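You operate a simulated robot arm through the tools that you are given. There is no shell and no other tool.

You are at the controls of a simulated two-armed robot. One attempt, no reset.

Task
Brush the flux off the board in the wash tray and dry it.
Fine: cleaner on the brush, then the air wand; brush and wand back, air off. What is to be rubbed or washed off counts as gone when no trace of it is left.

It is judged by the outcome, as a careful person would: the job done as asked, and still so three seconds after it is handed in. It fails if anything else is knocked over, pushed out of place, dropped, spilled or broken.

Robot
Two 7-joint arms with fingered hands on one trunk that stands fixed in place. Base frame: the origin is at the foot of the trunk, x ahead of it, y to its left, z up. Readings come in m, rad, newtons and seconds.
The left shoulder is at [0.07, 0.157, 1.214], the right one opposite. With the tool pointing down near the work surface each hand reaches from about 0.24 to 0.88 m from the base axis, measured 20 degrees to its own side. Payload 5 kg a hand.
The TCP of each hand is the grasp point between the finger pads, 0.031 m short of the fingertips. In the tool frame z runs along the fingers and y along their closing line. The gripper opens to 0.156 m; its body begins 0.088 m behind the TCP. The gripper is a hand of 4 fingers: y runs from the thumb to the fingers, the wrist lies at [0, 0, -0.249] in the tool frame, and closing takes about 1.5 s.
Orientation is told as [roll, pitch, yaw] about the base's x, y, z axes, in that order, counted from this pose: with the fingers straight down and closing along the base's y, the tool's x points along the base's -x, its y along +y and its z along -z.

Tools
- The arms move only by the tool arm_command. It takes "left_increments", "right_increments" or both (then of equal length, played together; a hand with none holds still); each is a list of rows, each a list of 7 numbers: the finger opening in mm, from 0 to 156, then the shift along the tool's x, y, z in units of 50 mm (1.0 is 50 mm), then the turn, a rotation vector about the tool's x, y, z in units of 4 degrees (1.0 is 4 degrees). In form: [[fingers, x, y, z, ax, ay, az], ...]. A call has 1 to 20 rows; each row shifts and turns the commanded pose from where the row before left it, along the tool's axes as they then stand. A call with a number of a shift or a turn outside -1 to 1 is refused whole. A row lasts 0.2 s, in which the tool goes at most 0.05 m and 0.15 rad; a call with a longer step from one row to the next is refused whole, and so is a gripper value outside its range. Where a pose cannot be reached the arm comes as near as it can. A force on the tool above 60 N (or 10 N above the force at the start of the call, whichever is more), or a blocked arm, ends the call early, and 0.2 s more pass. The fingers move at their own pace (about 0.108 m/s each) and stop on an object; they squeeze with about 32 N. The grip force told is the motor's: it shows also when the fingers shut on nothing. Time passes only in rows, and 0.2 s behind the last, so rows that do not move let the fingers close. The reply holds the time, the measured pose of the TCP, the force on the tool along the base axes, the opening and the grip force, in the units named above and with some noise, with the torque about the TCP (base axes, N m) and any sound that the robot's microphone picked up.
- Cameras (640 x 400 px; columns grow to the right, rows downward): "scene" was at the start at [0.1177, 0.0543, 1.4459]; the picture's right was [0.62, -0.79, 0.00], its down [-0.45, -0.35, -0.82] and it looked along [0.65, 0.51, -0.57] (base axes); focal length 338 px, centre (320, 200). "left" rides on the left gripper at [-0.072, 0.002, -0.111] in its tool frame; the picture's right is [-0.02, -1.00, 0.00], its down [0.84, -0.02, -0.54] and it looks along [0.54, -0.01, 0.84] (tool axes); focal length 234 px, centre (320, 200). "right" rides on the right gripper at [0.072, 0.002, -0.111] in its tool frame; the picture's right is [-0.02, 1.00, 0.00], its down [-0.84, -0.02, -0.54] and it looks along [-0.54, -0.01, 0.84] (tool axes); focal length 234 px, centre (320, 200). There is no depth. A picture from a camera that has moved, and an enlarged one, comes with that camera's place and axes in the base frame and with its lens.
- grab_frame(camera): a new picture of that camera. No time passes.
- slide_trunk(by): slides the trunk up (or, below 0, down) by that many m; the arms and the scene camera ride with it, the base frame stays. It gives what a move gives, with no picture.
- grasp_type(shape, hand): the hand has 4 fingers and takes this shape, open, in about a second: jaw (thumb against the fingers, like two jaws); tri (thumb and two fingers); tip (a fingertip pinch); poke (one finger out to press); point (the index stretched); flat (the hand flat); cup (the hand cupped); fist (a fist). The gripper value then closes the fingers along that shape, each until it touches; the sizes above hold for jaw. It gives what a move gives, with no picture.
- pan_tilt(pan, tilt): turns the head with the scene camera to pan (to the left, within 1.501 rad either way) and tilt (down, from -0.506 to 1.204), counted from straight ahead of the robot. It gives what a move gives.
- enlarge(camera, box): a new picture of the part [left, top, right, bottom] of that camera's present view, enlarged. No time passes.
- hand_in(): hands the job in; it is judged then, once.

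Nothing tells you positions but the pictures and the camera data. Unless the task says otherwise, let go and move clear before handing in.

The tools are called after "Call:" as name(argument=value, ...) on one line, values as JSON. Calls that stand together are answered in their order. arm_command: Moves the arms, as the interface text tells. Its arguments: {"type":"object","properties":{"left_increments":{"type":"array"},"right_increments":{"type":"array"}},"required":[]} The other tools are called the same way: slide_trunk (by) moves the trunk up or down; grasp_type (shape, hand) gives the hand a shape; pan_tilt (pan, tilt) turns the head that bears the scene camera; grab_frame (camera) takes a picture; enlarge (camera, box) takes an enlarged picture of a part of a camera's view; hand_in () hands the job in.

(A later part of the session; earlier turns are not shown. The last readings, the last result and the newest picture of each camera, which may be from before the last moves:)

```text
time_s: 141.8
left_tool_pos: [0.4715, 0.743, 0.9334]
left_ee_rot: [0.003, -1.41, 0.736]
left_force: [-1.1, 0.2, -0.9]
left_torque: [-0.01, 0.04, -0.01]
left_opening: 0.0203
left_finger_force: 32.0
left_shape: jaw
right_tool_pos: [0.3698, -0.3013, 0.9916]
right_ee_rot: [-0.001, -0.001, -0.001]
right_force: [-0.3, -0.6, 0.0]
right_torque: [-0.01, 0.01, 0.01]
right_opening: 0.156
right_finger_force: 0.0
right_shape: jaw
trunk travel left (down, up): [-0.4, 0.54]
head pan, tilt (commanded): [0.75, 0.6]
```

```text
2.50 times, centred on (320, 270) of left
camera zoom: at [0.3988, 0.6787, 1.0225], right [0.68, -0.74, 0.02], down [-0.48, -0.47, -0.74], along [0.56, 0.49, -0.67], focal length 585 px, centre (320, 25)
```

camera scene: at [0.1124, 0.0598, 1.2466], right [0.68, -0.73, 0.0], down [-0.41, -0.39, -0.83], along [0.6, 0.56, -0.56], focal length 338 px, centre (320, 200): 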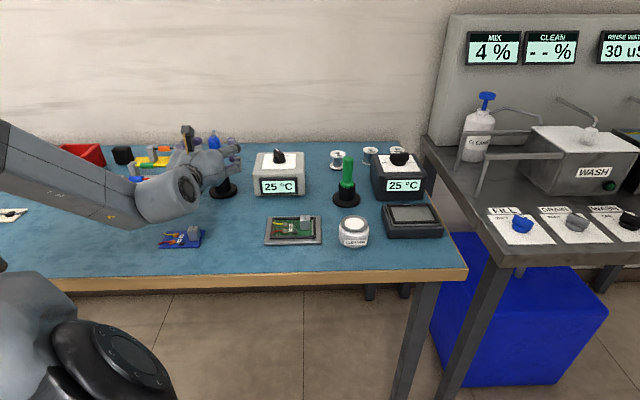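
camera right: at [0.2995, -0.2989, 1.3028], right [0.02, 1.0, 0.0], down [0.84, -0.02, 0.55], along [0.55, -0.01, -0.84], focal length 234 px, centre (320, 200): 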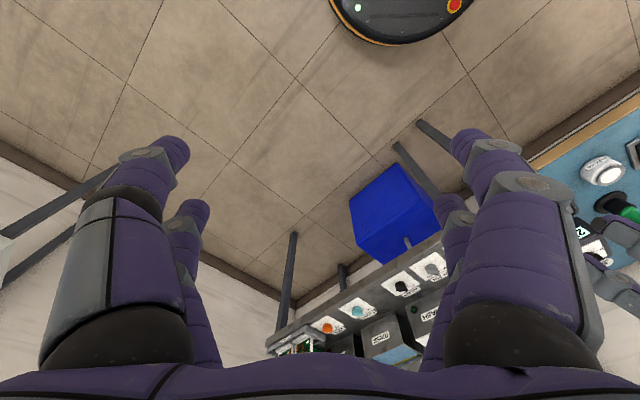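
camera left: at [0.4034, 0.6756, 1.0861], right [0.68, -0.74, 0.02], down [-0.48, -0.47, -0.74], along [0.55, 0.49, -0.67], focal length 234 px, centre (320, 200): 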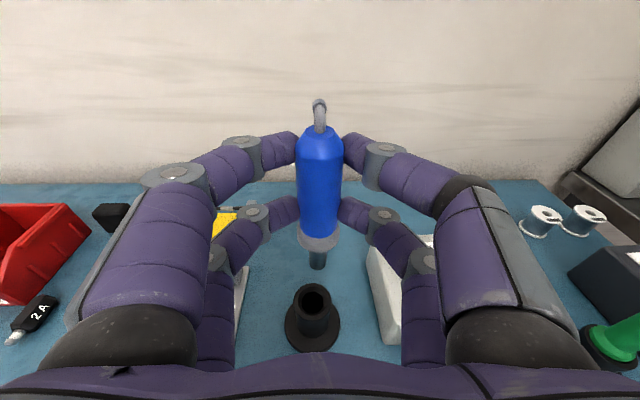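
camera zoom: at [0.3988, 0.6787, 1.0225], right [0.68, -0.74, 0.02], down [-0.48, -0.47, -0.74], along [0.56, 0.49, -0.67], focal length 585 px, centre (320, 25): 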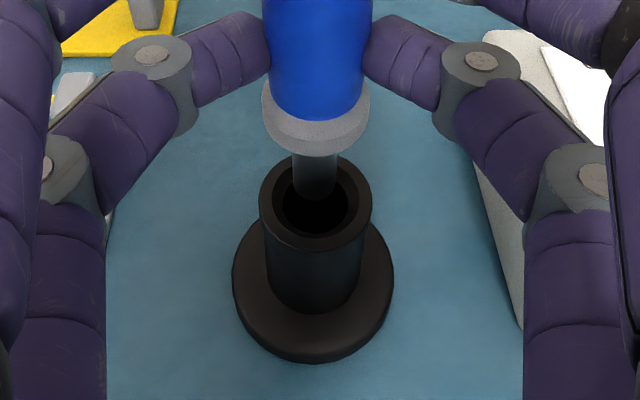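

The nozzle is entering the hole well centred. Continuing down until the collar seats.

Call:
arm_command(left_increments=[[5, 0.15, 0, 0.024, 0, 0, 0], [5, 0.15, 0, 0.024, 0, 0, 0], [5, 0.15, 0, 0.024, 0, 0, 0], [5, 0.15, 0, 0.024, 0, 0, 0], [5, 0.12, 0, 0.02, 0, 0, 0], [5, 0, 0, 0, 0, 0, 0]])

Call:
enlarge(camera="left", box=[260, 190, 380, 350])

```text
time_s: 143.2
left_tool_pos: [0.4708, 0.7439, 0.8948]
left_ee_rot: [0.004, -1.409, 0.736]
left_force: [0.2, -0.3, -0.8]
left_torque: [0.0, 0.03, -0.03]
left_opening: 0.0202
left_finger_force: 31.4
left_shape: jaw
right_tool_pos: [0.3712, -0.3009, 0.9914]
right_ee_rot: [-0.001, -0.003, 0.001]
right_force: [-0.8, 0.3, 0.7]
right_torque: [0.01, -0.03, 0.03]
right_opening: 0.1561
right_finger_force: 0.0
right_shape: jaw
trunk travel left (down, up): [-0.4, 0.54]
head pan, tilt (commanded): [0.75, 0.6]
```

```text
2.50 times, centred on (320, 270) of left
camera zoom: at [0.3974, 0.6789, 0.9861], right [0.68, -0.74, 0.02], down [-0.48, -0.47, -0.74], along [0.56, 0.49, -0.67], focal length 585 px, centre (320, 25)
```

zoom: 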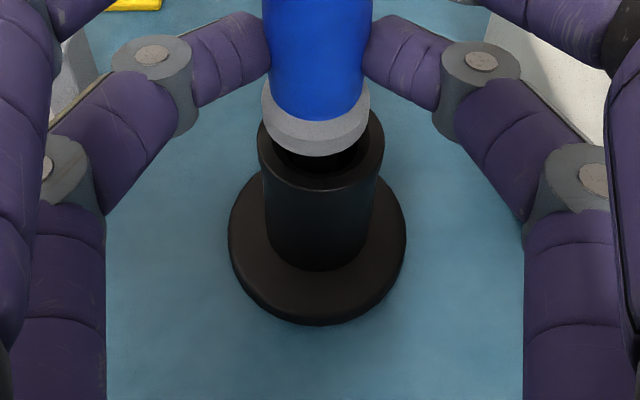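

Call:
arm_command(left_increments=[[5, 0.12, 0, 0.02, 0, 0, 0], [5, 0.08, 0, 0.013, 0, 0, 0], [5, 0.04, 0, 0.006, 0, 0, 0], [5, 0, 0, 0, 0, 0, 0]])

Call:
enlarge(camera="left", box=[260, 190, 380, 350])

```text
time_s: 144.2
left_tool_pos: [0.471, 0.7438, 0.8842]
left_ee_rot: [0.002, -1.413, 0.734]
left_force: [0.1, 0.7, 3.8]
left_torque: [0.01, -0.02, -0.01]
left_opening: 0.0205
left_finger_force: 32.1
left_shape: jaw
right_tool_pos: [0.3701, -0.3004, 0.9911]
right_ee_rot: [0.002, -0.002, -0.001]
right_force: [-0.4, 1.1, -0.7]
right_torque: [0.0, -0.01, -0.01]
right_opening: 0.1562
right_finger_force: 0.1
right_shape: jaw
trunk travel left (down, up): [-0.4, 0.54]
head pan, tilt (commanded): [0.75, 0.6]
```

```text
2.50 times, centred on (320, 270) of left
camera zoom: at [0.3977, 0.6786, 0.9747], right [0.68, -0.74, 0.02], down [-0.48, -0.47, -0.74], along [0.56, 0.49, -0.67], focal length 585 px, centre (320, 25)
```

zoom: 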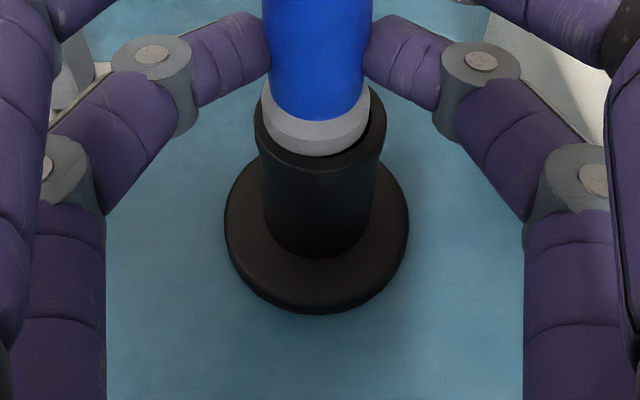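

Wand seated. Releasing and rising, then looking at the knob on the OFF/ON box.

Call:
arm_command(left_increments=[[60, 0, 0, 0, 0, 0, 0], [60, 0, 0, 0, 0, 0, 0], [60, 0, 0, 0, 0, 0, 0], [60, 0, 0, 0, 0, 0, 0], [60, -0.5, 0, -0.08, 0, 0, 0], [60, -0.8, 0, -0.13, 0, 0, 0], [60, -0.8, 0, -0.13, 0, 0, 0], [60, -0.8, 0, -0.13, 0, 0, 0], [60, -0.6, 0, -0.1, 0, 0, 0], [60, 0, 0, 0, 0, 0, 0]])

Call:
grab_frame(camera="left")

Call:
enlarge(camera="scene", box=[190, 120, 310, 210])

```text
time_s: 146.4
left_tool_pos: [0.4744, 0.7446, 1.0594]
left_ee_rot: [0.002, -1.409, 0.737]
left_force: [0.6, -0.8, 0.4]
left_torque: [-0.02, 0.02, 0.03]
left_opening: 0.0595
left_finger_force: 0.0
left_shape: jaw
right_tool_pos: [0.3694, -0.3011, 0.9917]
right_ee_rot: [-0.001, -0.001, -0.001]
right_force: [0.7, -0.5, -0.2]
right_torque: [-0.02, 0.0, 0.01]
right_opening: 0.1559
right_finger_force: 0.1
right_shape: jaw
trunk travel left (down, up): [-0.4, 0.54]
head pan, tilt (commanded): [0.75, 0.6]
```

```text
taken
camera left: at [0.4014, 0.68, 1.1506], right [0.68, -0.74, 0.02], down [-0.48, -0.47, -0.74], along [0.56, 0.49, -0.67], focal length 234 px, centre (320, 200)
```

left: 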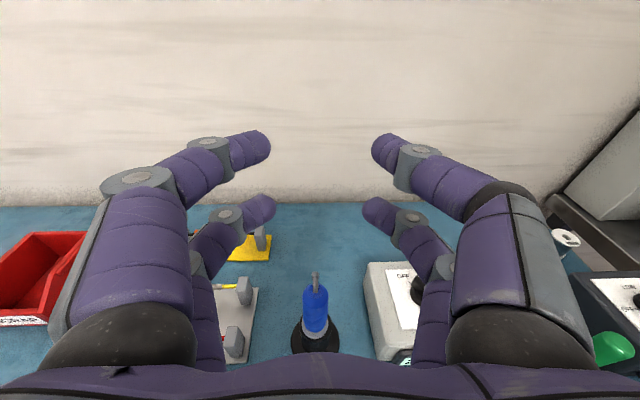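

```text
4.44 times, centred on (250, 165) of scene
camera zoom: at [0.1132, 0.0603, 1.2465], right [0.68, -0.73, 0.0], down [-0.41, -0.39, -0.82], along [0.6, 0.56, -0.57], focal length 1501 px, centre (631, 356)
```

zoom: 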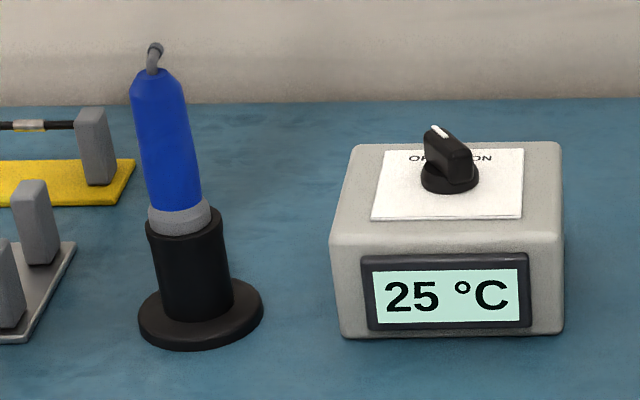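

The wand stands back properly. Now for the knob at about (0.615, 0.67, 0.84): raising the trunk 0.1 m, and turning the hand to point straight down.

Call:
slide_trunk(by=0.1)

Call:
arm_command(left_increments=[[60, 0, 0, 0, 0, 1, 0], [60, 0, 0, 0, 0, 1, 0], [60, 0, 0, 0, 0, 1, 0], [60, 0, 0, 0, 0, 1, 0], [60, 0, 0, 0, 0, 1, 0], [60, 0, 0, 0, 0, 1, 0], [60, 0, 0, 0, 0, 1, 0], [60, 0, 0, 0, 0, 1, 0], [60, 0, 0, 0, 0, 1, 0], [60, 0, 0, 0, 0, 1, 0], [60, 0, 0, 0, 0, 1, 0], [60, 0, 0, 0, 0, 1, 0], [60, 0, 0, 0, 0, 1, 0], [60, 0, 0, 0, 0, 1, 0], [60, 0, 0, 0, 0, 1, 0], [60, 0, 0, 0, 0, 1, 0], [60, 0, 0, 0, 0, 1, 0], [60, 0, 0, 0, 0, 1, 0], [60, 0, 0, 0, 0, 1, 0], [60, 0, 0, 0, 0, 1, 0]])

Call:
grab_frame(camera="left")

Call:
grab_frame(camera="scene")

```text
time_s: 147.8
left_tool_pos: [0.4735, 0.745, 1.1607]
left_ee_rot: [0.001, -1.409, 0.737]
left_force: [-0.3, -0.6, -0.9]
left_torque: [0.01, 0.0, 0.0]
left_opening: 0.0597
left_finger_force: 0.1
left_shape: jaw
right_tool_pos: [0.3708, -0.3005, 1.0919]
right_ee_rot: [0.001, -0.002, 0.001]
right_force: [0.4, 0.5, 0.0]
right_torque: [0.02, -0.02, 0.01]
right_opening: 0.1559
right_finger_force: 0.0
right_shape: jaw
trunk travel left (down, up): [-0.5, 0.44]
head pan, tilt (commanded): [0.75, 0.6]
```

```text
time_s: 152.0
left_tool_pos: [0.5279, 0.7559, 1.0364]
left_ee_rot: [-0.009, -0.883, 0.748]
left_force: [-0.5, 0.0, 0.2]
left_torque: [0.0, 0.01, -0.02]
left_opening: 0.0598
left_finger_force: 0.1
left_shape: jaw
left hand out of reach, approached as far as the arm can: row 4, 5, 6, 7, 8, 9, 10, 11, 12, 13, 14, 15, 16, 17, 18, 19, 20
right_tool_pos: [0.3707, -0.3011, 1.0924]
right_ee_rot: [0.001, -0.001, 0.001]
right_force: [-0.6, 0.2, -0.5]
right_torque: [0.02, 0.0, 0.03]
right_opening: 0.1561
right_finger_force: 0.0
right_shape: jaw
trunk travel left (down, up): [-0.5, 0.44]
head pan, tilt (commanded): [0.75, 0.6]
```

```text
taken
camera left: at [0.4966, 0.7306, 1.1653], right [0.69, -0.73, 0.02], down [-0.69, -0.66, -0.3], along [0.24, 0.19, -0.95], focal length 234 px, centre (320, 200)
```

left: 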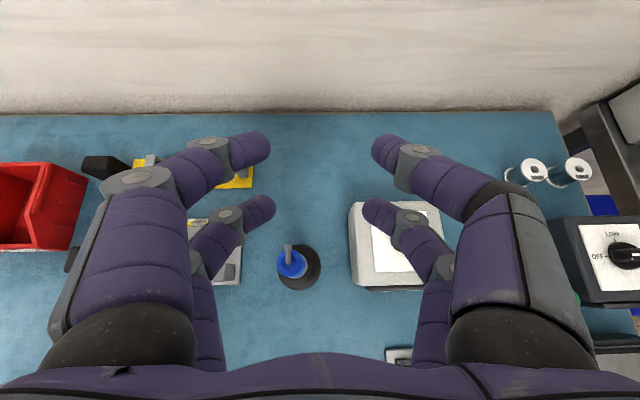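

```text
taken
camera scene: at [0.1128, 0.0602, 1.3465], right [0.68, -0.73, 0.0], down [-0.41, -0.39, -0.83], along [0.6, 0.56, -0.56], focal length 338 px, centre (320, 200)
```

scene: 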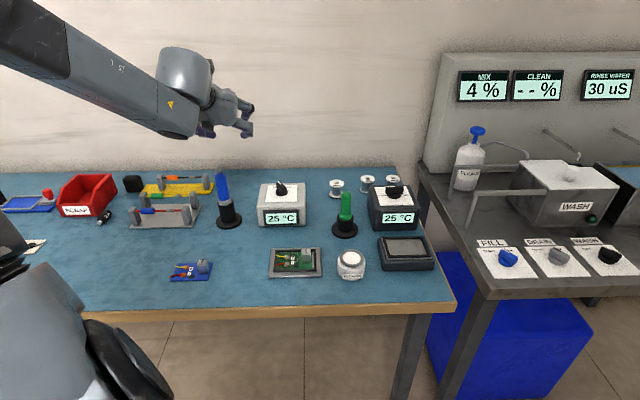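

That spot was too far out for a vertical hand. I'll move it closer in first, then finish turning it down.

Call:
arm_command(left_increments=[[60, 0.586, -0.37, -0.526, 0, 0, 0], [60, 0.586, -0.37, -0.526, 0, 0, 0], [60, 0.586, -0.37, -0.526, 0, 0, 0], [60, 0.586, -0.37, -0.526, 0, 0, 0], [60, 0.586, -0.37, -0.526, 0, 0, 0], [60, 0, 0, 0, 0, 0, 0]])

Call:
arm_command(left_increments=[[60, 0, 0, 0, 0, 1, 0], [60, 0, 0, 0, 0, 1, 0], [60, 0, 0, 0, 0, 1, 0], [60, 0, 0, 0, 0, 1, 0], [60, 0, 0, 0, 0, 1, 0], [60, 0, 0, 0, 0, 1, 0], [60, 0, 0, 0, 0, 1, 0], [60, 0, 0, 0, 0, 1, 0], [60, 0, 0, 0, 0, 1, 0], [60, 0, 0, 0, 0, 1, 0], [60, 0, 0, 0, 0, 1, 0], [60, 0, 0, 0, 0, 1, 0], [60, 0, 0, 0, 0, 0.65, 0], [60, 0, 0, 0, 0, 0, 0]])

Call:
grab_frame(camera="left")

```text
time_s: 153.4
left_tool_pos: [0.4771, 0.5949, 1.0093]
left_ee_rot: [-0.008, -0.886, 0.751]
left_force: [-0.8, -0.9, 0.0]
left_torque: [0.01, -0.02, -0.01]
left_opening: 0.06
left_finger_force: 0.1
left_shape: jaw
left hand out of reach, approached as far as the arm can: row 4, 5
right_tool_pos: [0.369, -0.3016, 1.0922]
right_ee_rot: [0.0, -0.002, 0.0]
right_force: [0.9, 0.7, 0.3]
right_torque: [0.03, -0.01, 0.02]
right_opening: 0.1559
right_finger_force: 0.1
right_shape: jaw
trunk travel left (down, up): [-0.5, 0.44]
head pan, tilt (commanded): [0.75, 0.6]
```

```text
time_s: 156.4
left_tool_pos: [0.4931, 0.5322, 0.8607]
left_ee_rot: [-0.013, -0.443, 0.764]
left_force: [0.0, -1.0, -0.2]
left_torque: [-0.02, 0.07, 0.01]
left_opening: 0.0597
left_finger_force: 0.1
left_shape: jaw
left hand out of reach, approached as far as the arm can: row 2, 3, 4, 5, 6, 7, 8, 9, 10, 11, 12
right_tool_pos: [0.3704, -0.3012, 1.0923]
right_ee_rot: [-0.001, -0.001, 0.0]
right_force: [0.1, 0.3, -0.2]
right_torque: [0.0, -0.04, -0.02]
right_opening: 0.1558
right_finger_force: 0.0
right_shape: jaw
trunk travel left (down, up): [-0.5, 0.44]
head pan, tilt (commanded): [0.75, 0.6]
```

```text
taken
camera left: at [0.5037, 0.5465, 0.9927], right [0.7, -0.71, 0.02], down [-0.71, -0.69, 0.13], along [-0.08, -0.11, -0.99], focal length 234 px, centre (320, 200)
```

left: 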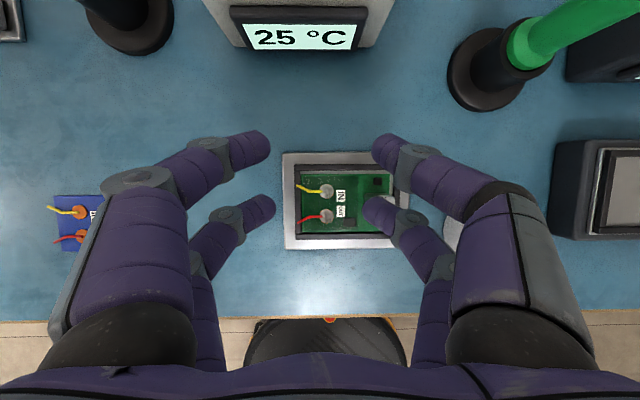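

The arm ran into a joint limit and sagged; I'll stop that at once, rise and unwind the yaw.

Call:
arm_command(left_increments=[[60, -0.2, 0, -0.4, 0, 0, 0], [60, -0.2, 0, -0.4, 0.4, 0, 0.85], [60, -0.2, 0, -0.4, 0.4, 0, 0.85], [60, -0.2, 0, -0.4, 0.4, 0, 0.85]])

Call:
grab_frame(camera="scene")

```text
time_s: 157.4
left_tool_pos: [0.4858, 0.4857, 0.8355]
left_ee_rot: [-0.022, -0.416, 0.573]
left_force: [-0.4, -0.1, 0.3]
left_torque: [0.02, 0.01, 0.01]
left_opening: 0.0594
left_finger_force: 0.1
left_shape: jaw
left hand out of reach, approached as far as the arm can: row 1, 2, 3, 4
right_tool_pos: [0.3697, -0.3012, 1.0914]
right_ee_rot: [0.0, -0.001, -0.001]
right_force: [-0.6, 0.0, -0.2]
right_torque: [-0.04, -0.03, 0.01]
right_opening: 0.1559
right_finger_force: 0.1
right_shape: jaw
trunk travel left (down, up): [-0.5, 0.44]
head pan, tilt (commanded): [0.75, 0.6]
```

```text
taken
camera scene: at [0.1128, 0.0602, 1.3465], right [0.68, -0.73, 0.0], down [-0.41, -0.39, -0.83], along [0.6, 0.56, -0.56], focal length 338 px, centre (320, 200)
```

scene: 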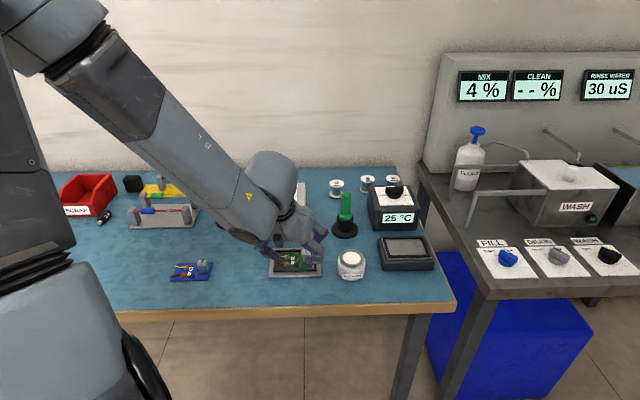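

The arm can't rise by itself from here; I'll lift everything with the trunk instead.

Call:
slide_trunk(by=0.2)

Call:
grab_frame(camera="scene")

```text
time_s: 159.5
left_tool_pos: [0.4879, 0.4854, 1.0358]
left_ee_rot: [-0.02, -0.415, 0.572]
left_force: [0.5, -0.1, -0.6]
left_torque: [-0.02, 0.03, 0.0]
left_opening: 0.0596
left_finger_force: 0.0
left_shape: jaw
right_tool_pos: [0.3706, -0.3009, 1.2917]
right_ee_rot: [0.0, -0.001, 0.0]
right_force: [-1.3, -0.5, -0.3]
right_torque: [0.02, -0.02, -0.03]
right_opening: 0.1559
right_finger_force: 0.0
right_shape: jaw
trunk travel left (down, up): [-0.7, 0.24]
head pan, tilt (commanded): [0.75, 0.6]
```

```text
taken
camera scene: at [0.1129, 0.0602, 1.5465], right [0.68, -0.73, 0.0], down [-0.41, -0.39, -0.82], along [0.6, 0.56, -0.57], focal length 338 px, centre (320, 200)
```

scene: 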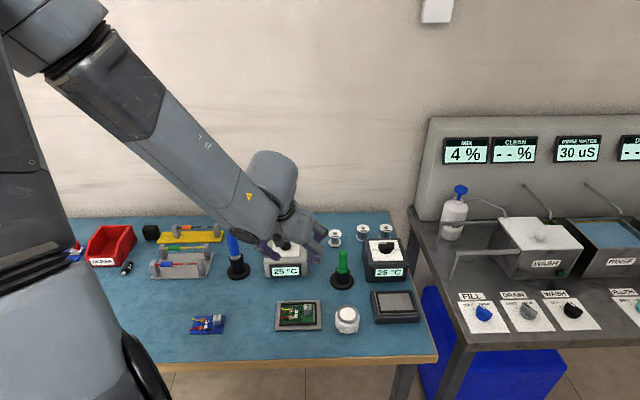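

Clear again, and nothing was disturbed. Now unwinding the yaw to get the arm back into an easy posture.

Call:
arm_command(left_increments=[[60, 0, 0, 0, 0.4, 0, 0.9], [60, 0, 0, 0, 0.4, 0, 0.9], [60, 0, 0, 0, 0.4, 0, 0.9], [60, 0, 0, 0, 0.4, 0, 0.9], [60, 0, 0, 0, 0.4, 0, 0.9], [60, 0, 0, 0, 0.4, 0, 0.9], [60, 0, 0, 0, 0.4, 0, 0.9], [60, 0, 0, 0, 0.4, 0, 0.9]])

Call:
grab_frame(camera="left")

Call:
grab_frame(camera="scene")

```text
time_s: 161.3
left_tool_pos: [0.481, 0.4819, 1.0181]
left_ee_rot: [-0.042, -0.434, 0.147]
left_force: [-0.5, -0.6, 0.1]
left_torque: [0.0, -0.01, 0.02]
left_opening: 0.0597
left_finger_force: 0.0
left_shape: jaw
left hand out of reach, approached as far as the arm can: row 1, 2, 3, 4, 5, 7
right_tool_pos: [0.3711, -0.3011, 1.2916]
right_ee_rot: [0.0, -0.002, 0.001]
right_force: [-0.5, -0.3, -0.4]
right_torque: [0.01, 0.01, -0.01]
right_opening: 0.156
right_finger_force: 0.0
right_shape: jaw
trunk travel left (down, up): [-0.7, 0.24]
head pan, tilt (commanded): [0.75, 0.6]
```

```text
taken
camera left: at [0.5, 0.4914, 1.152], right [0.15, -0.99, 0.05], down [-0.98, -0.14, 0.14], along [-0.13, -0.07, -0.99], focal length 234 px, centre (320, 200)
```

left: 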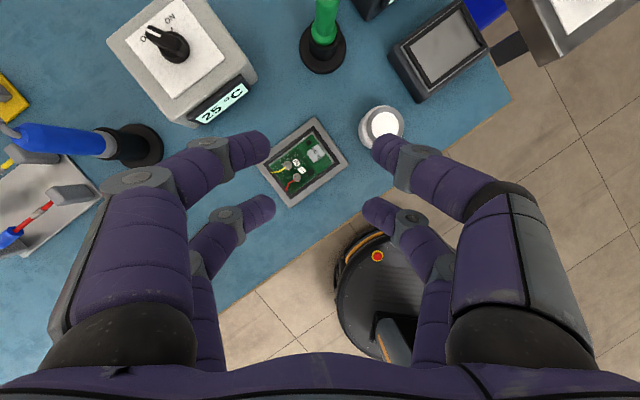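

```text
taken
camera scene: at [0.1127, 0.0605, 1.5465], right [0.68, -0.73, 0.0], down [-0.41, -0.39, -0.82], along [0.6, 0.56, -0.57], focal length 338 px, centre (320, 200)
```

scene: 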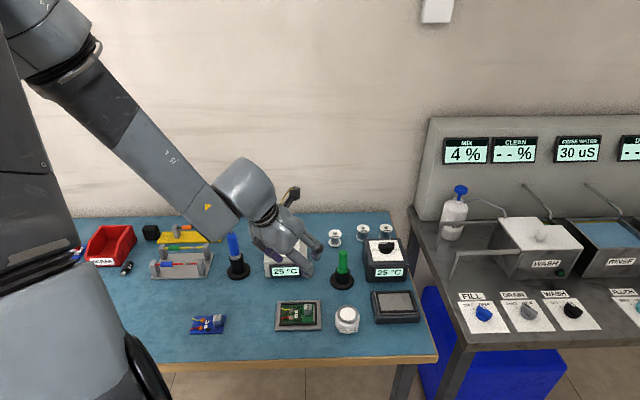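

Call:
arm_command(left_increments=[[60, 0, 0, -0.3, 0.4, 0, 0.9], [60, 0, 0, -0.3, 0.4, 0, 0.9], [60, 0, 0, -0.3, 0.4, 0, 0.9], [60, 0, 0, -0.3, 0.4, 0, 0.9], [60, 0, 0, 0, 0, 1, 0], [60, 0, 0, 0, 0, 1, 0], [60, 0, 0, 0, 0, 1, 0], [60, 0, 0, 0, 0, 1, 0], [60, 0, 0, 0, 0, 1, 0], [60, 0, 0, 0, 0, 1, 0]])

Call:
grab_frame(camera="scene")

```text
time_s: 163.5
left_tool_pos: [0.4572, 0.4837, 1.0738]
left_ee_rot: [-0.033, -0.023, -0.143]
left_force: [0.0, -0.2, -0.3]
left_torque: [-0.02, 0.02, 0.0]
left_opening: 0.0595
left_finger_force: 0.0
left_shape: jaw
right_tool_pos: [0.3716, -0.3015, 1.2918]
right_ee_rot: [-0.002, -0.002, 0.0]
right_force: [1.5, -0.8, -0.5]
right_torque: [0.0, -0.01, 0.0]
right_opening: 0.1559
right_finger_force: 0.0
right_shape: jaw
trunk travel left (down, up): [-0.7, 0.24]
head pan, tilt (commanded): [0.75, 0.6]
```

```text
taken
camera scene: at [0.1136, 0.0606, 1.5464], right [0.68, -0.73, 0.0], down [-0.41, -0.39, -0.82], along [0.6, 0.56, -0.57], focal length 338 px, centre (320, 200)
```

scene: 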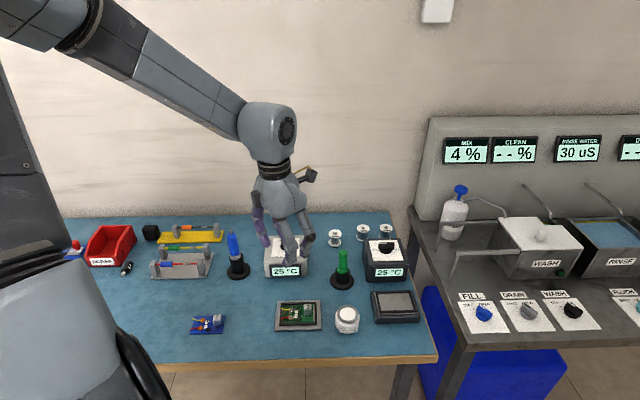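

The arm moves freely again with the hand pointing down. Moving over the knob to look straight down on it.

Call:
arm_command(left_increments=[[60, -0.469, 0.759, 0.0, 0, 0, 0], [60, -0.469, 0.759, 0.0, 0, 0, 0], [60, -0.469, 0.759, 0.0, 0, 0, 0], [60, -0.469, 0.759, 0.0, 0, 0, 0], [60, -0.469, 0.759, 0.0, 0, 0, 0], [60, 0, 0, 0, 0, 0, 0]])

Call:
grab_frame(camera="left")

Call:
enlarge(camera="left", box=[240, 60, 400, 200])

```text
time_s: 164.9
left_tool_pos: [0.5963, 0.6552, 1.0717]
left_ee_rot: [-0.034, -0.027, -0.145]
left_force: [-0.7, -0.2, 0.0]
left_torque: [0.02, -0.02, -0.01]
left_opening: 0.0599
left_finger_force: 0.1
left_shape: jaw
right_tool_pos: [0.3692, -0.3014, 1.2912]
right_ee_rot: [0.002, -0.004, 0.001]
right_force: [0.7, -0.3, -0.2]
right_torque: [0.02, -0.02, 0.01]
right_opening: 0.1559
right_finger_force: 0.0
right_shape: jaw
trunk travel left (down, up): [-0.7, 0.24]
head pan, tilt (commanded): [0.75, 0.6]
```

```text
taken
camera left: at [0.6662, 0.6506, 1.1857], right [-0.12, -0.99, 0.03], down [-0.84, 0.12, 0.52], along [-0.52, 0.04, -0.85], focal length 234 px, centre (320, 200)
```

left: 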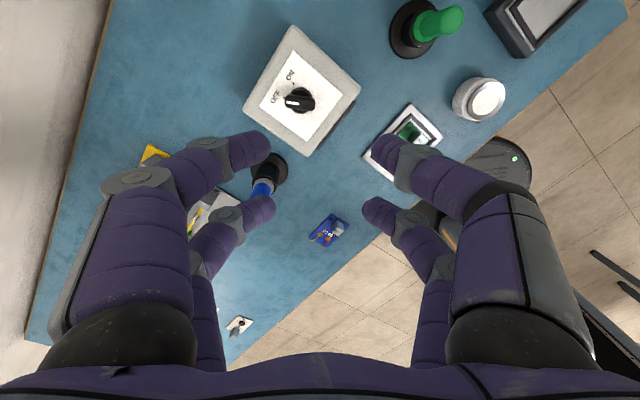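

```text
2.86 times, centred on (320, 130) of left
camera zoom: at [0.6662, 0.6506, 1.1857], right [-0.12, -0.99, 0.03], down [-0.84, 0.12, 0.52], along [-0.52, 0.04, -0.85], focal length 669 px, centre (320, 400)
```

zoom: 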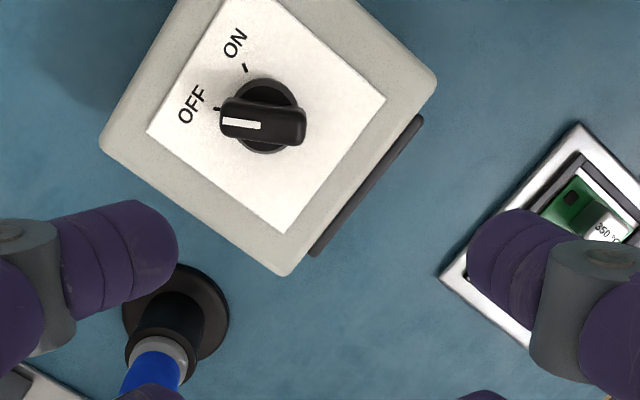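

The knob is at about (0.617, 0.673) pointing at OFF; ON is about 60° clockwise. I'll level the hand, centre over it and turn the hand so the two finger pairs can straddle the bar like a fork.

Call:
arm_command(left_increments=[[30, -0.36, 0.42, 0, -0.49, 0.39, 0.9], [30, 0, 0, 0, 0, 0, 0.95], [20, 0, 0, 0, 0, 0, 0.95], [14, 0, 0, 0, 0, 0, 0.95], [14, 0, 0, 0, 0, 0, 0.95], [14, 0, 0, 0, 0, 0, 0.95], [14, 0, 0, 0, 0, 0, 0]])

Call:
grab_frame(camera="left")

Call:
enlarge(camera="left", box=[240, 60, 400, 220])

```text
time_s: 166.5
left_tool_pos: [0.6207, 0.6729, 1.0688]
left_ee_rot: [0.0, 0.004, -0.54]
left_force: [0.6, 0.3, -0.2]
left_torque: [-0.01, 0.03, -0.02]
left_opening: 0.0144
left_finger_force: 0.2
left_shape: jaw
right_tool_pos: [0.3715, -0.3011, 1.2916]
right_ee_rot: [0.0, -0.002, 0.001]
right_force: [0.2, -0.4, -0.3]
right_torque: [-0.01, -0.03, 0.0]
right_opening: 0.156
right_finger_force: 0.0
right_shape: jaw
trunk travel left (down, up): [-0.7, 0.24]
head pan, tilt (commanded): [0.75, 0.6]
```

```text
taken
camera left: at [0.684, 0.6367, 1.1819], right [-0.49, -0.87, 0.0], down [-0.73, 0.41, 0.55], along [-0.48, 0.27, -0.84], focal length 234 px, centre (320, 200)
```

left: 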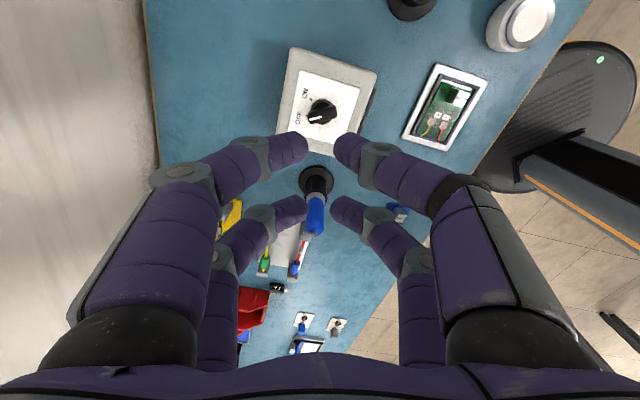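

```text
2.50 times, centred on (320, 140) of left
camera zoom: at [0.684, 0.6367, 1.1819], right [-0.49, -0.87, 0.0], down [-0.73, 0.41, 0.55], along [-0.48, 0.27, -0.84], focal length 585 px, centre (320, 350)
```

zoom: 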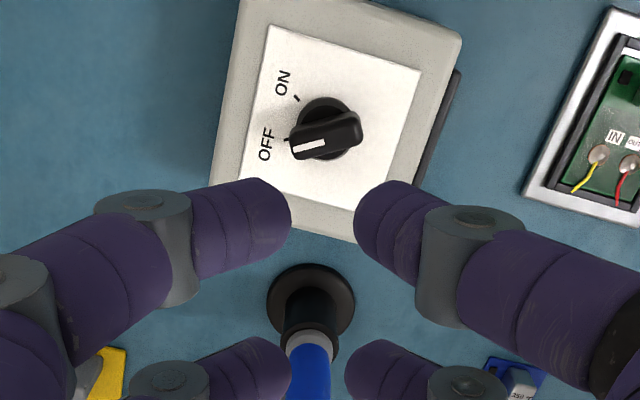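

The knob is right below the hand and the bar lies nearly along the closing line. Backing 4° for clearance and descending partway.

Call:
arm_command(left_increments=[[14, 0, 0, 0.6, 0, 0, -0.9], [14, 0, 0, 0.7, 0, 0, 0], [14, 0, 0, 0.7, 0, 0, 0], [14, 0, 0, 0.7, 0, 0, 0], [14, 0, 0, 0.5, 0, 0, 0], [14, 0, 0, 0, 0, 0, 0]])

Call:
grab_frame(camera="left")

Call:
enlarge(camera="left", box=[240, 120, 400, 260])

Call:
enlarge(camera="scene", box=[220, 190, 340, 290])

```text
time_s: 167.9
left_tool_pos: [0.6184, 0.6766, 0.9125]
left_ee_rot: [0.002, 0.002, -0.477]
left_force: [0.4, 0.0, 0.5]
left_torque: [0.02, -0.01, 0.04]
left_opening: 0.0143
left_finger_force: 0.0
left_shape: jaw
right_tool_pos: [0.3705, -0.302, 1.2933]
right_ee_rot: [0.0, -0.002, 0.0]
right_force: [-0.5, 0.5, -0.1]
right_torque: [0.01, -0.03, 0.01]
right_opening: 0.1557
right_finger_force: 0.1
right_shape: jaw
trunk travel left (down, up): [-0.7, 0.24]
head pan, tilt (commanded): [0.75, 0.6]
```

```text
taken
camera left: at [0.6847, 0.643, 1.0246], right [-0.44, -0.9, 0.0], down [-0.75, 0.36, 0.55], along [-0.49, 0.24, -0.84], focal length 234 px, centre (320, 200)
```

left: 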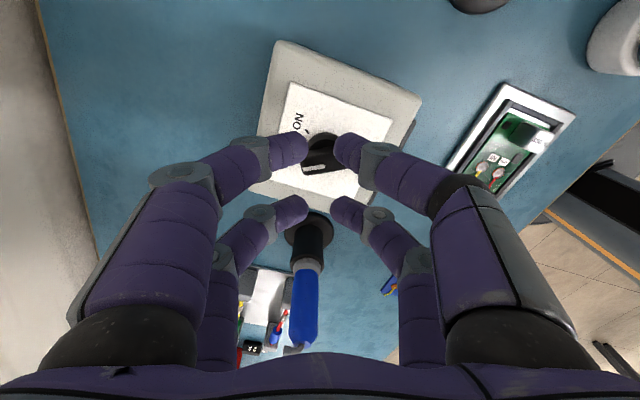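

```text
2.86 times, centred on (320, 190) of left
camera zoom: at [0.6847, 0.643, 1.0246], right [-0.44, -0.9, 0.0], down [-0.75, 0.36, 0.55], along [-0.49, 0.24, -0.84], focal length 669 px, centre (320, 229)
```

zoom: 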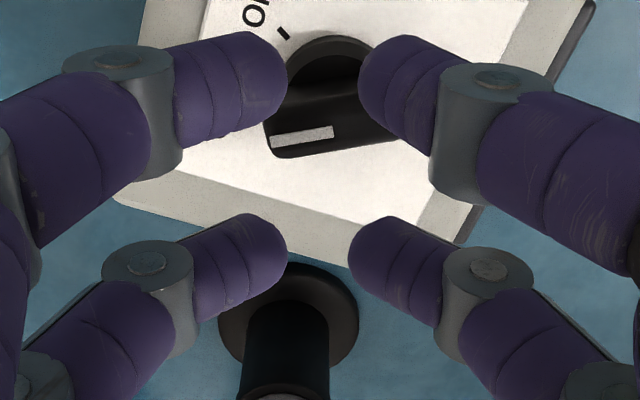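

```text
4.00 times, centred on (280, 240) of scene
camera zoom: at [0.112, 0.06, 1.5466], right [0.68, -0.73, 0.0], down [-0.41, -0.39, -0.83], along [0.6, 0.56, -0.56], focal length 1351 px, centre (480, 40)
```

zoom: 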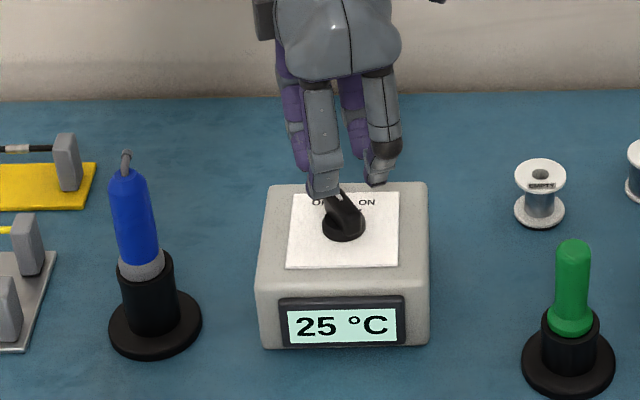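

Nearly centred; shifting 3 mm and lowering the fingertips around the bar.

Call:
arm_command(left_increments=[[14, 0, -0.06, 0.2, 0, 0, 0], [14, 0, 0, 0.2, 0, 0, 0], [14, 0, 0, 0, 0, 0, 0]])

Call:
enlarge(camera="left", box=[240, 120, 400, 260])

Call:
enlarge(camera="scene", box=[220, 190, 340, 290])

```text
time_s: 168.7
left_tool_pos: [0.62, 0.6746, 0.9122]
left_ee_rot: [0.001, 0.002, -0.477]
left_force: [0.0, 0.9, 0.3]
left_torque: [-0.01, -0.01, 0.01]
left_opening: 0.0144
left_finger_force: 0.0
left_shape: jaw
left hand out of reach, approached as far as the arm can: row 1, 2
right_tool_pos: [0.3703, -0.3006, 1.2926]
right_ee_rot: [0.001, -0.002, 0.001]
right_force: [-0.3, 0.1, 0.7]
right_torque: [-0.03, 0.0, -0.01]
right_opening: 0.1558
right_finger_force: 0.0
right_shape: jaw
trunk travel left (down, up): [-0.7, 0.24]
head pan, tilt (commanded): [0.75, 0.6]
```

```text
2.86 times, centred on (320, 190) of left
camera zoom: at [0.6853, 0.6435, 1.0238], right [-0.44, -0.9, 0.0], down [-0.75, 0.37, 0.55], along [-0.49, 0.24, -0.84], focal length 669 px, centre (320, 229)
```

zoom: 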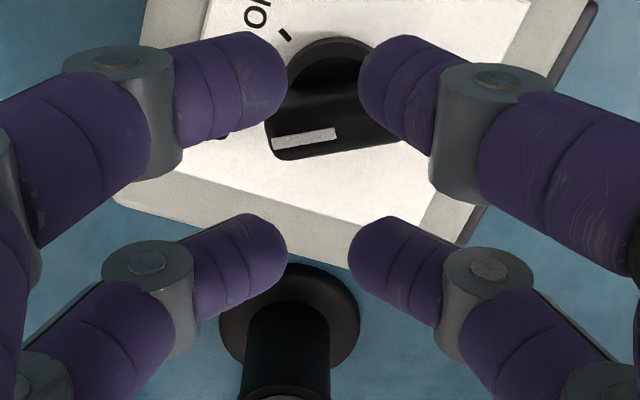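

```text
4.00 times, centred on (280, 240) of scene
camera zoom: at [0.1131, 0.0608, 1.5465], right [0.68, -0.73, 0.0], down [-0.41, -0.39, -0.82], along [0.6, 0.56, -0.57], focal length 1351 px, centre (480, 40)
```

zoom: 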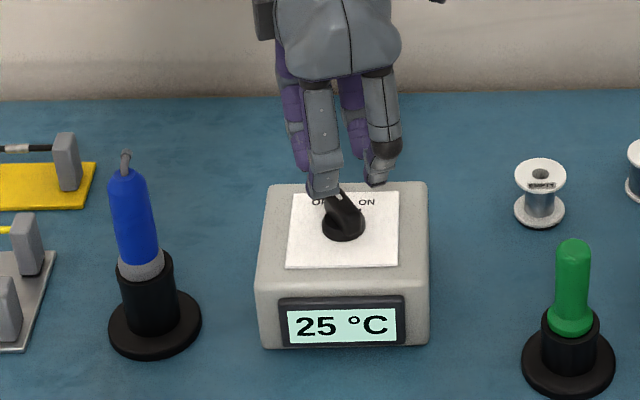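

The arm is at full stretch at this shoulder height, so I'll raise the hand and lower the trunk to bring the shoulder level with the wrist.

Call:
arm_command(left_increments=[[14, 0, 0, -0.8, 0, 0, 0], [14, 0, 0, -0.8, 0, 0, 0], [14, 0, 0, 0, 0, 0, 0]])

Call:
slide_trunk(by=-0.08)

Call:
enlarge(camera="left", box=[240, 120, 400, 260])

```text
time_s: 169.5
left_tool_pos: [0.618, 0.6731, 0.9898]
left_ee_rot: [0.0, 0.004, -0.475]
left_force: [0.0, 0.5, 0.3]
left_torque: [-0.01, 0.03, 0.0]
left_opening: 0.0141
left_finger_force: 0.1
left_shape: jaw
right_tool_pos: [0.3716, -0.3013, 1.2905]
right_ee_rot: [0.0, -0.002, 0.0]
right_force: [-0.1, 0.3, 0.0]
right_torque: [-0.03, 0.02, 0.02]
right_opening: 0.1561
right_finger_force: 0.1
right_shape: jaw
trunk travel left (down, up): [-0.7, 0.24]
head pan, tilt (commanded): [0.75, 0.6]
```

```text
time_s: 170.7
left_tool_pos: [0.6175, 0.6731, 0.9108]
left_ee_rot: [0.003, 0.001, -0.476]
left_force: [-0.6, -0.5, -0.4]
left_torque: [0.01, 0.03, 0.04]
left_opening: 0.0144
left_finger_force: 0.1
left_shape: jaw
right_tool_pos: [0.3708, -0.3007, 1.2107]
right_ee_rot: [0.0, -0.002, -0.003]
right_force: [0.2, -0.1, -0.3]
right_torque: [0.03, 0.01, -0.05]
right_opening: 0.156
right_finger_force: 0.1
right_shape: jaw
trunk travel left (down, up): [-0.62, 0.32]
head pan, tilt (commanded): [0.75, 0.6]
```

```text
2.86 times, centred on (320, 190) of left
camera zoom: at [0.6827, 0.6409, 1.0235], right [-0.44, -0.9, 0.0], down [-0.75, 0.37, 0.55], along [-0.49, 0.24, -0.84], focal length 669 px, centre (320, 229)
```

zoom: 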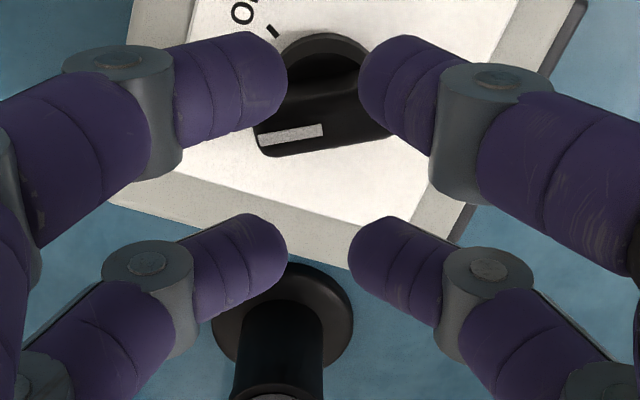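

Centred on the bar now. Lowering 2 cm.

Call:
arm_command(left_increments=[[14, 0, 0, 0.15, 0, 0, 0], [14, 0, 0, 0.15, 0, 0, 0], [14, 0, 0, 0, 0, 0, 0]])

Call:
enlarge(camera="left", box=[240, 120, 400, 260])

Call:
enlarge(camera="scene", box=[220, 170, 340, 270])

```text
time_s: 171.5
left_tool_pos: [0.6163, 0.6727, 0.8956]
left_ee_rot: [0.002, 0.003, -0.475]
left_force: [-1.0, -1.3, 0.0]
left_torque: [0.0, -0.01, 0.0]
left_opening: 0.0145
left_finger_force: 0.0
left_shape: jaw
right_tool_pos: [0.3704, -0.3006, 1.2122]
right_ee_rot: [0.0, -0.001, 0.001]
right_force: [0.7, -0.3, 0.2]
right_torque: [0.02, -0.01, 0.0]
right_opening: 0.156
right_finger_force: 0.1
right_shape: jaw
trunk travel left (down, up): [-0.62, 0.32]
head pan, tilt (commanded): [0.75, 0.6]
```

```text
2.86 times, centred on (320, 190) of left
camera zoom: at [0.682, 0.6408, 1.008], right [-0.44, -0.9, 0.0], down [-0.75, 0.37, 0.55], along [-0.49, 0.24, -0.84], focal length 669 px, centre (320, 229)
```

zoom: 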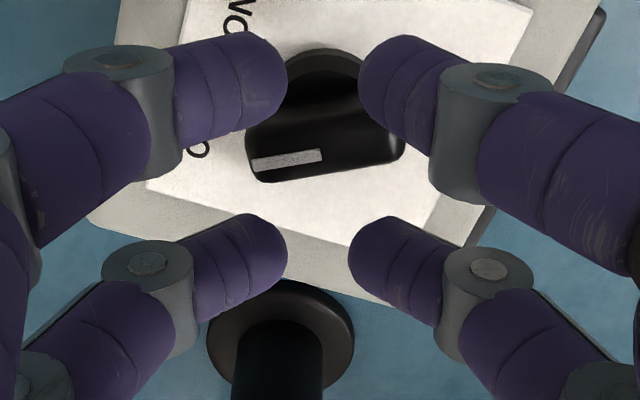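

```text
4.00 times, centred on (280, 220) of scene
camera zoom: at [0.1128, 0.06, 1.4665], right [0.68, -0.73, 0.0], down [-0.41, -0.39, -0.83], along [0.6, 0.56, -0.56], focal length 1351 px, centre (480, 120)
```

zoom: 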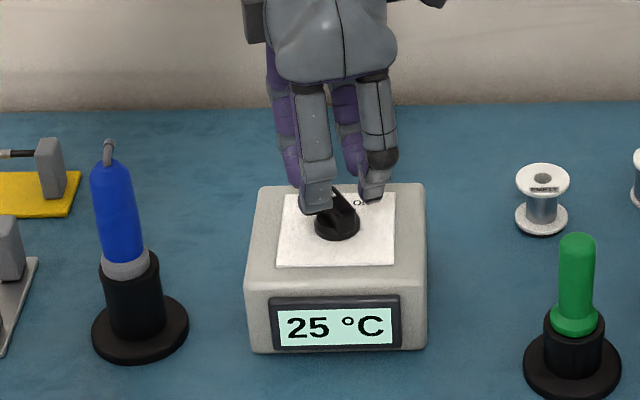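

Call:
arm_command(left_increments=[[14, 0, 0, 0.12, 0, 0, 0], [14, 0, 0, 0.12, 0, 0, 0], [14, 0, 0, 0, 0, 0, 0]])

Call:
enlarge(camera="left", box=[240, 120, 400, 260])

Call:
enlarge(camera="scene", box=[250, 190, 310, 250])

```text
time_s: 172.3
left_tool_pos: [0.6156, 0.6728, 0.8839]
left_ee_rot: [0.003, 0.001, -0.477]
left_force: [0.1, -0.1, -0.2]
left_torque: [0.0, -0.02, -0.01]
left_opening: 0.0145
left_finger_force: 0.1
left_shape: jaw
right_tool_pos: [0.3708, -0.3, 1.2118]
right_ee_rot: [0.0, -0.001, 0.001]
right_force: [0.1, -0.2, 0.0]
right_torque: [0.0, 0.0, 0.0]
right_opening: 0.1557
right_finger_force: 0.0
right_shape: jaw
trunk travel left (down, up): [-0.62, 0.32]
head pan, tilt (commanded): [0.75, 0.6]
```

```text
2.86 times, centred on (320, 190) of left
camera zoom: at [0.6814, 0.6407, 0.9964], right [-0.44, -0.9, 0.0], down [-0.75, 0.37, 0.55], along [-0.49, 0.24, -0.84], focal length 669 px, centre (320, 229)
```

zoom: 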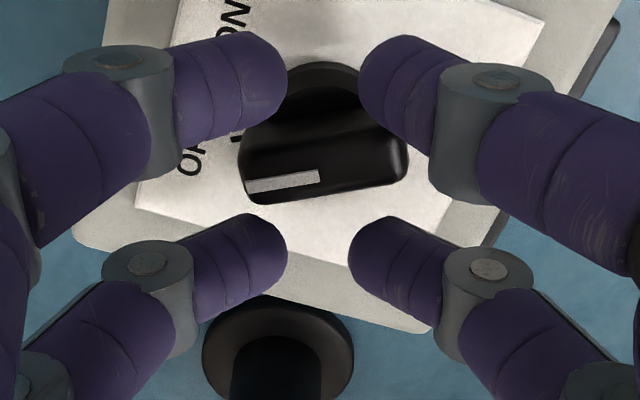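

```text
6.67 times, centred on (280, 220) of scene
camera zoom: at [0.1129, 0.0602, 1.4665], right [0.68, -0.73, 0.0], down [-0.41, -0.39, -0.83], along [0.6, 0.56, -0.56], focal length 2251 px, centre (587, 67)
```

zoom: 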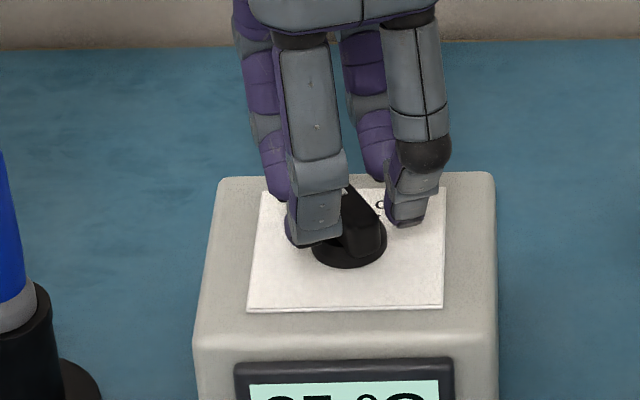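

By triangulation the plate is at z≈0.830 and the knob centre (0.616, 0.675) is under the hand. Lowering another 12 mm so that the tips flank the bar.

Call:
arm_command(left_increments=[[14, 0, 0.02, 0.12, 0, 0, 0], [14, 0, 0, 0.1, 0, 0, 0], [14, 0, 0, 0, 0, 0, 0]])

Call:
enlarge(camera="left", box=[240, 120, 400, 260])

Call:
enlarge(camera="scene", box=[250, 190, 310, 250])

```text
time_s: 173.1
left_tool_pos: [0.6179, 0.6737, 0.8744]
left_ee_rot: [0.001, 0.003, -0.477]
left_force: [-0.4, -0.2, -0.1]
left_torque: [0.01, 0.03, -0.04]
left_opening: 0.0144
left_finger_force: 0.1
left_shape: jaw
right_tool_pos: [0.3708, -0.3015, 1.2122]
right_ee_rot: [0.001, 0.0, -0.001]
right_force: [1.1, -0.3, 0.7]
right_torque: [-0.02, 0.01, 0.01]
right_opening: 0.1559
right_finger_force: 0.0
right_shape: jaw
trunk travel left (down, up): [-0.62, 0.32]
head pan, tilt (commanded): [0.75, 0.6]
```

```text
2.86 times, centred on (320, 190) of left
camera zoom: at [0.6828, 0.6426, 0.9865], right [-0.44, -0.9, 0.0], down [-0.75, 0.37, 0.55], along [-0.49, 0.24, -0.84], focal length 669 px, centre (320, 229)
```

zoom: 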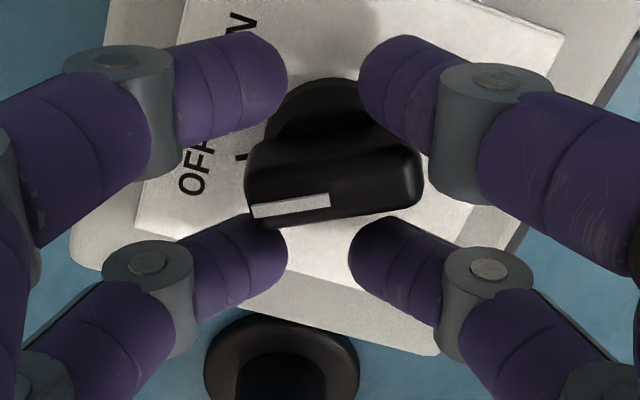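

```text
6.67 times, centred on (280, 220) of scene
camera zoom: at [0.1128, 0.0602, 1.4665], right [0.68, -0.73, 0.0], down [-0.41, -0.39, -0.83], along [0.6, 0.56, -0.56], focal length 2251 px, centre (587, 67)
```

zoom: 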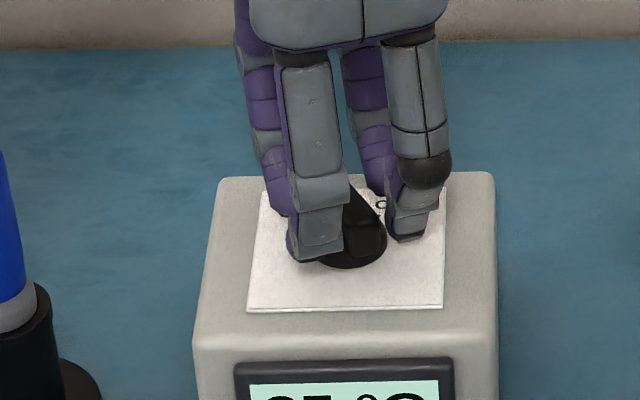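

The fingertips flank the knob bar. Turning clockwise in stages.

Call:
arm_command(left_increments=[[14, 0, 0, 0.04, 0, 0, 0], [14, 0, 0, 0, 0, 0, 1], [14, 0, 0, 0, 0, 0, 1], [14, 0, 0, 0, 0, 0, 1], [14, 0, 0, 0, 0, 0, 1], [14, 0, 0, 0, 0, 0, 1], [14, 0, 0, 0, 0, 0, 1], [14, 0, 0, 0, 0, 0, 1], [14, 0, 0, 0, 0, 0, 0]])

Call:
enlarge(camera="left", box=[240, 100, 400, 260])

Call:
enlarge(camera="scene", box=[240, 190, 320, 270])

```text
time_s: 175.1
left_tool_pos: [0.6177, 0.6738, 0.8693]
left_ee_rot: [-0.001, 0.004, -0.967]
left_force: [-0.7, -0.3, -0.2]
left_torque: [0.01, 0.0, 0.0]
left_opening: 0.0141
left_finger_force: 0.0
left_shape: jaw
right_tool_pos: [0.371, -0.302, 1.2123]
right_ee_rot: [0.0, -0.002, 0.0]
right_force: [0.3, -0.6, 0.0]
right_torque: [0.0, 0.04, -0.01]
right_opening: 0.1556
right_finger_force: 0.0
right_shape: jaw
trunk travel left (down, up): [-0.62, 0.32]
head pan, tilt (commanded): [0.75, 0.6]
```

```text
2.50 times, centred on (320, 180) of left
camera zoom: at [0.6601, 0.6144, 0.9831], right [-0.81, -0.59, 0.0], down [-0.49, 0.68, 0.55], along [-0.32, 0.44, -0.84], focal length 585 px, centre (320, 250)
```

zoom: 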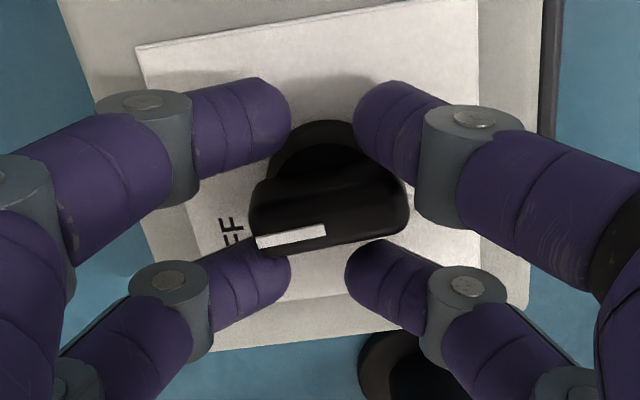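

```text
5.00 times, centred on (280, 230) of scene
camera zoom: at [0.1132, 0.0597, 1.4665], right [0.68, -0.73, 0.0], down [-0.41, -0.39, -0.83], along [0.6, 0.56, -0.56], focal length 1688 px, centre (520, 50)
```

zoom: 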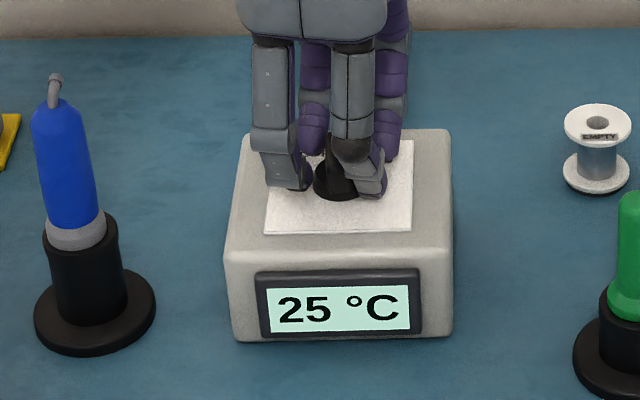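

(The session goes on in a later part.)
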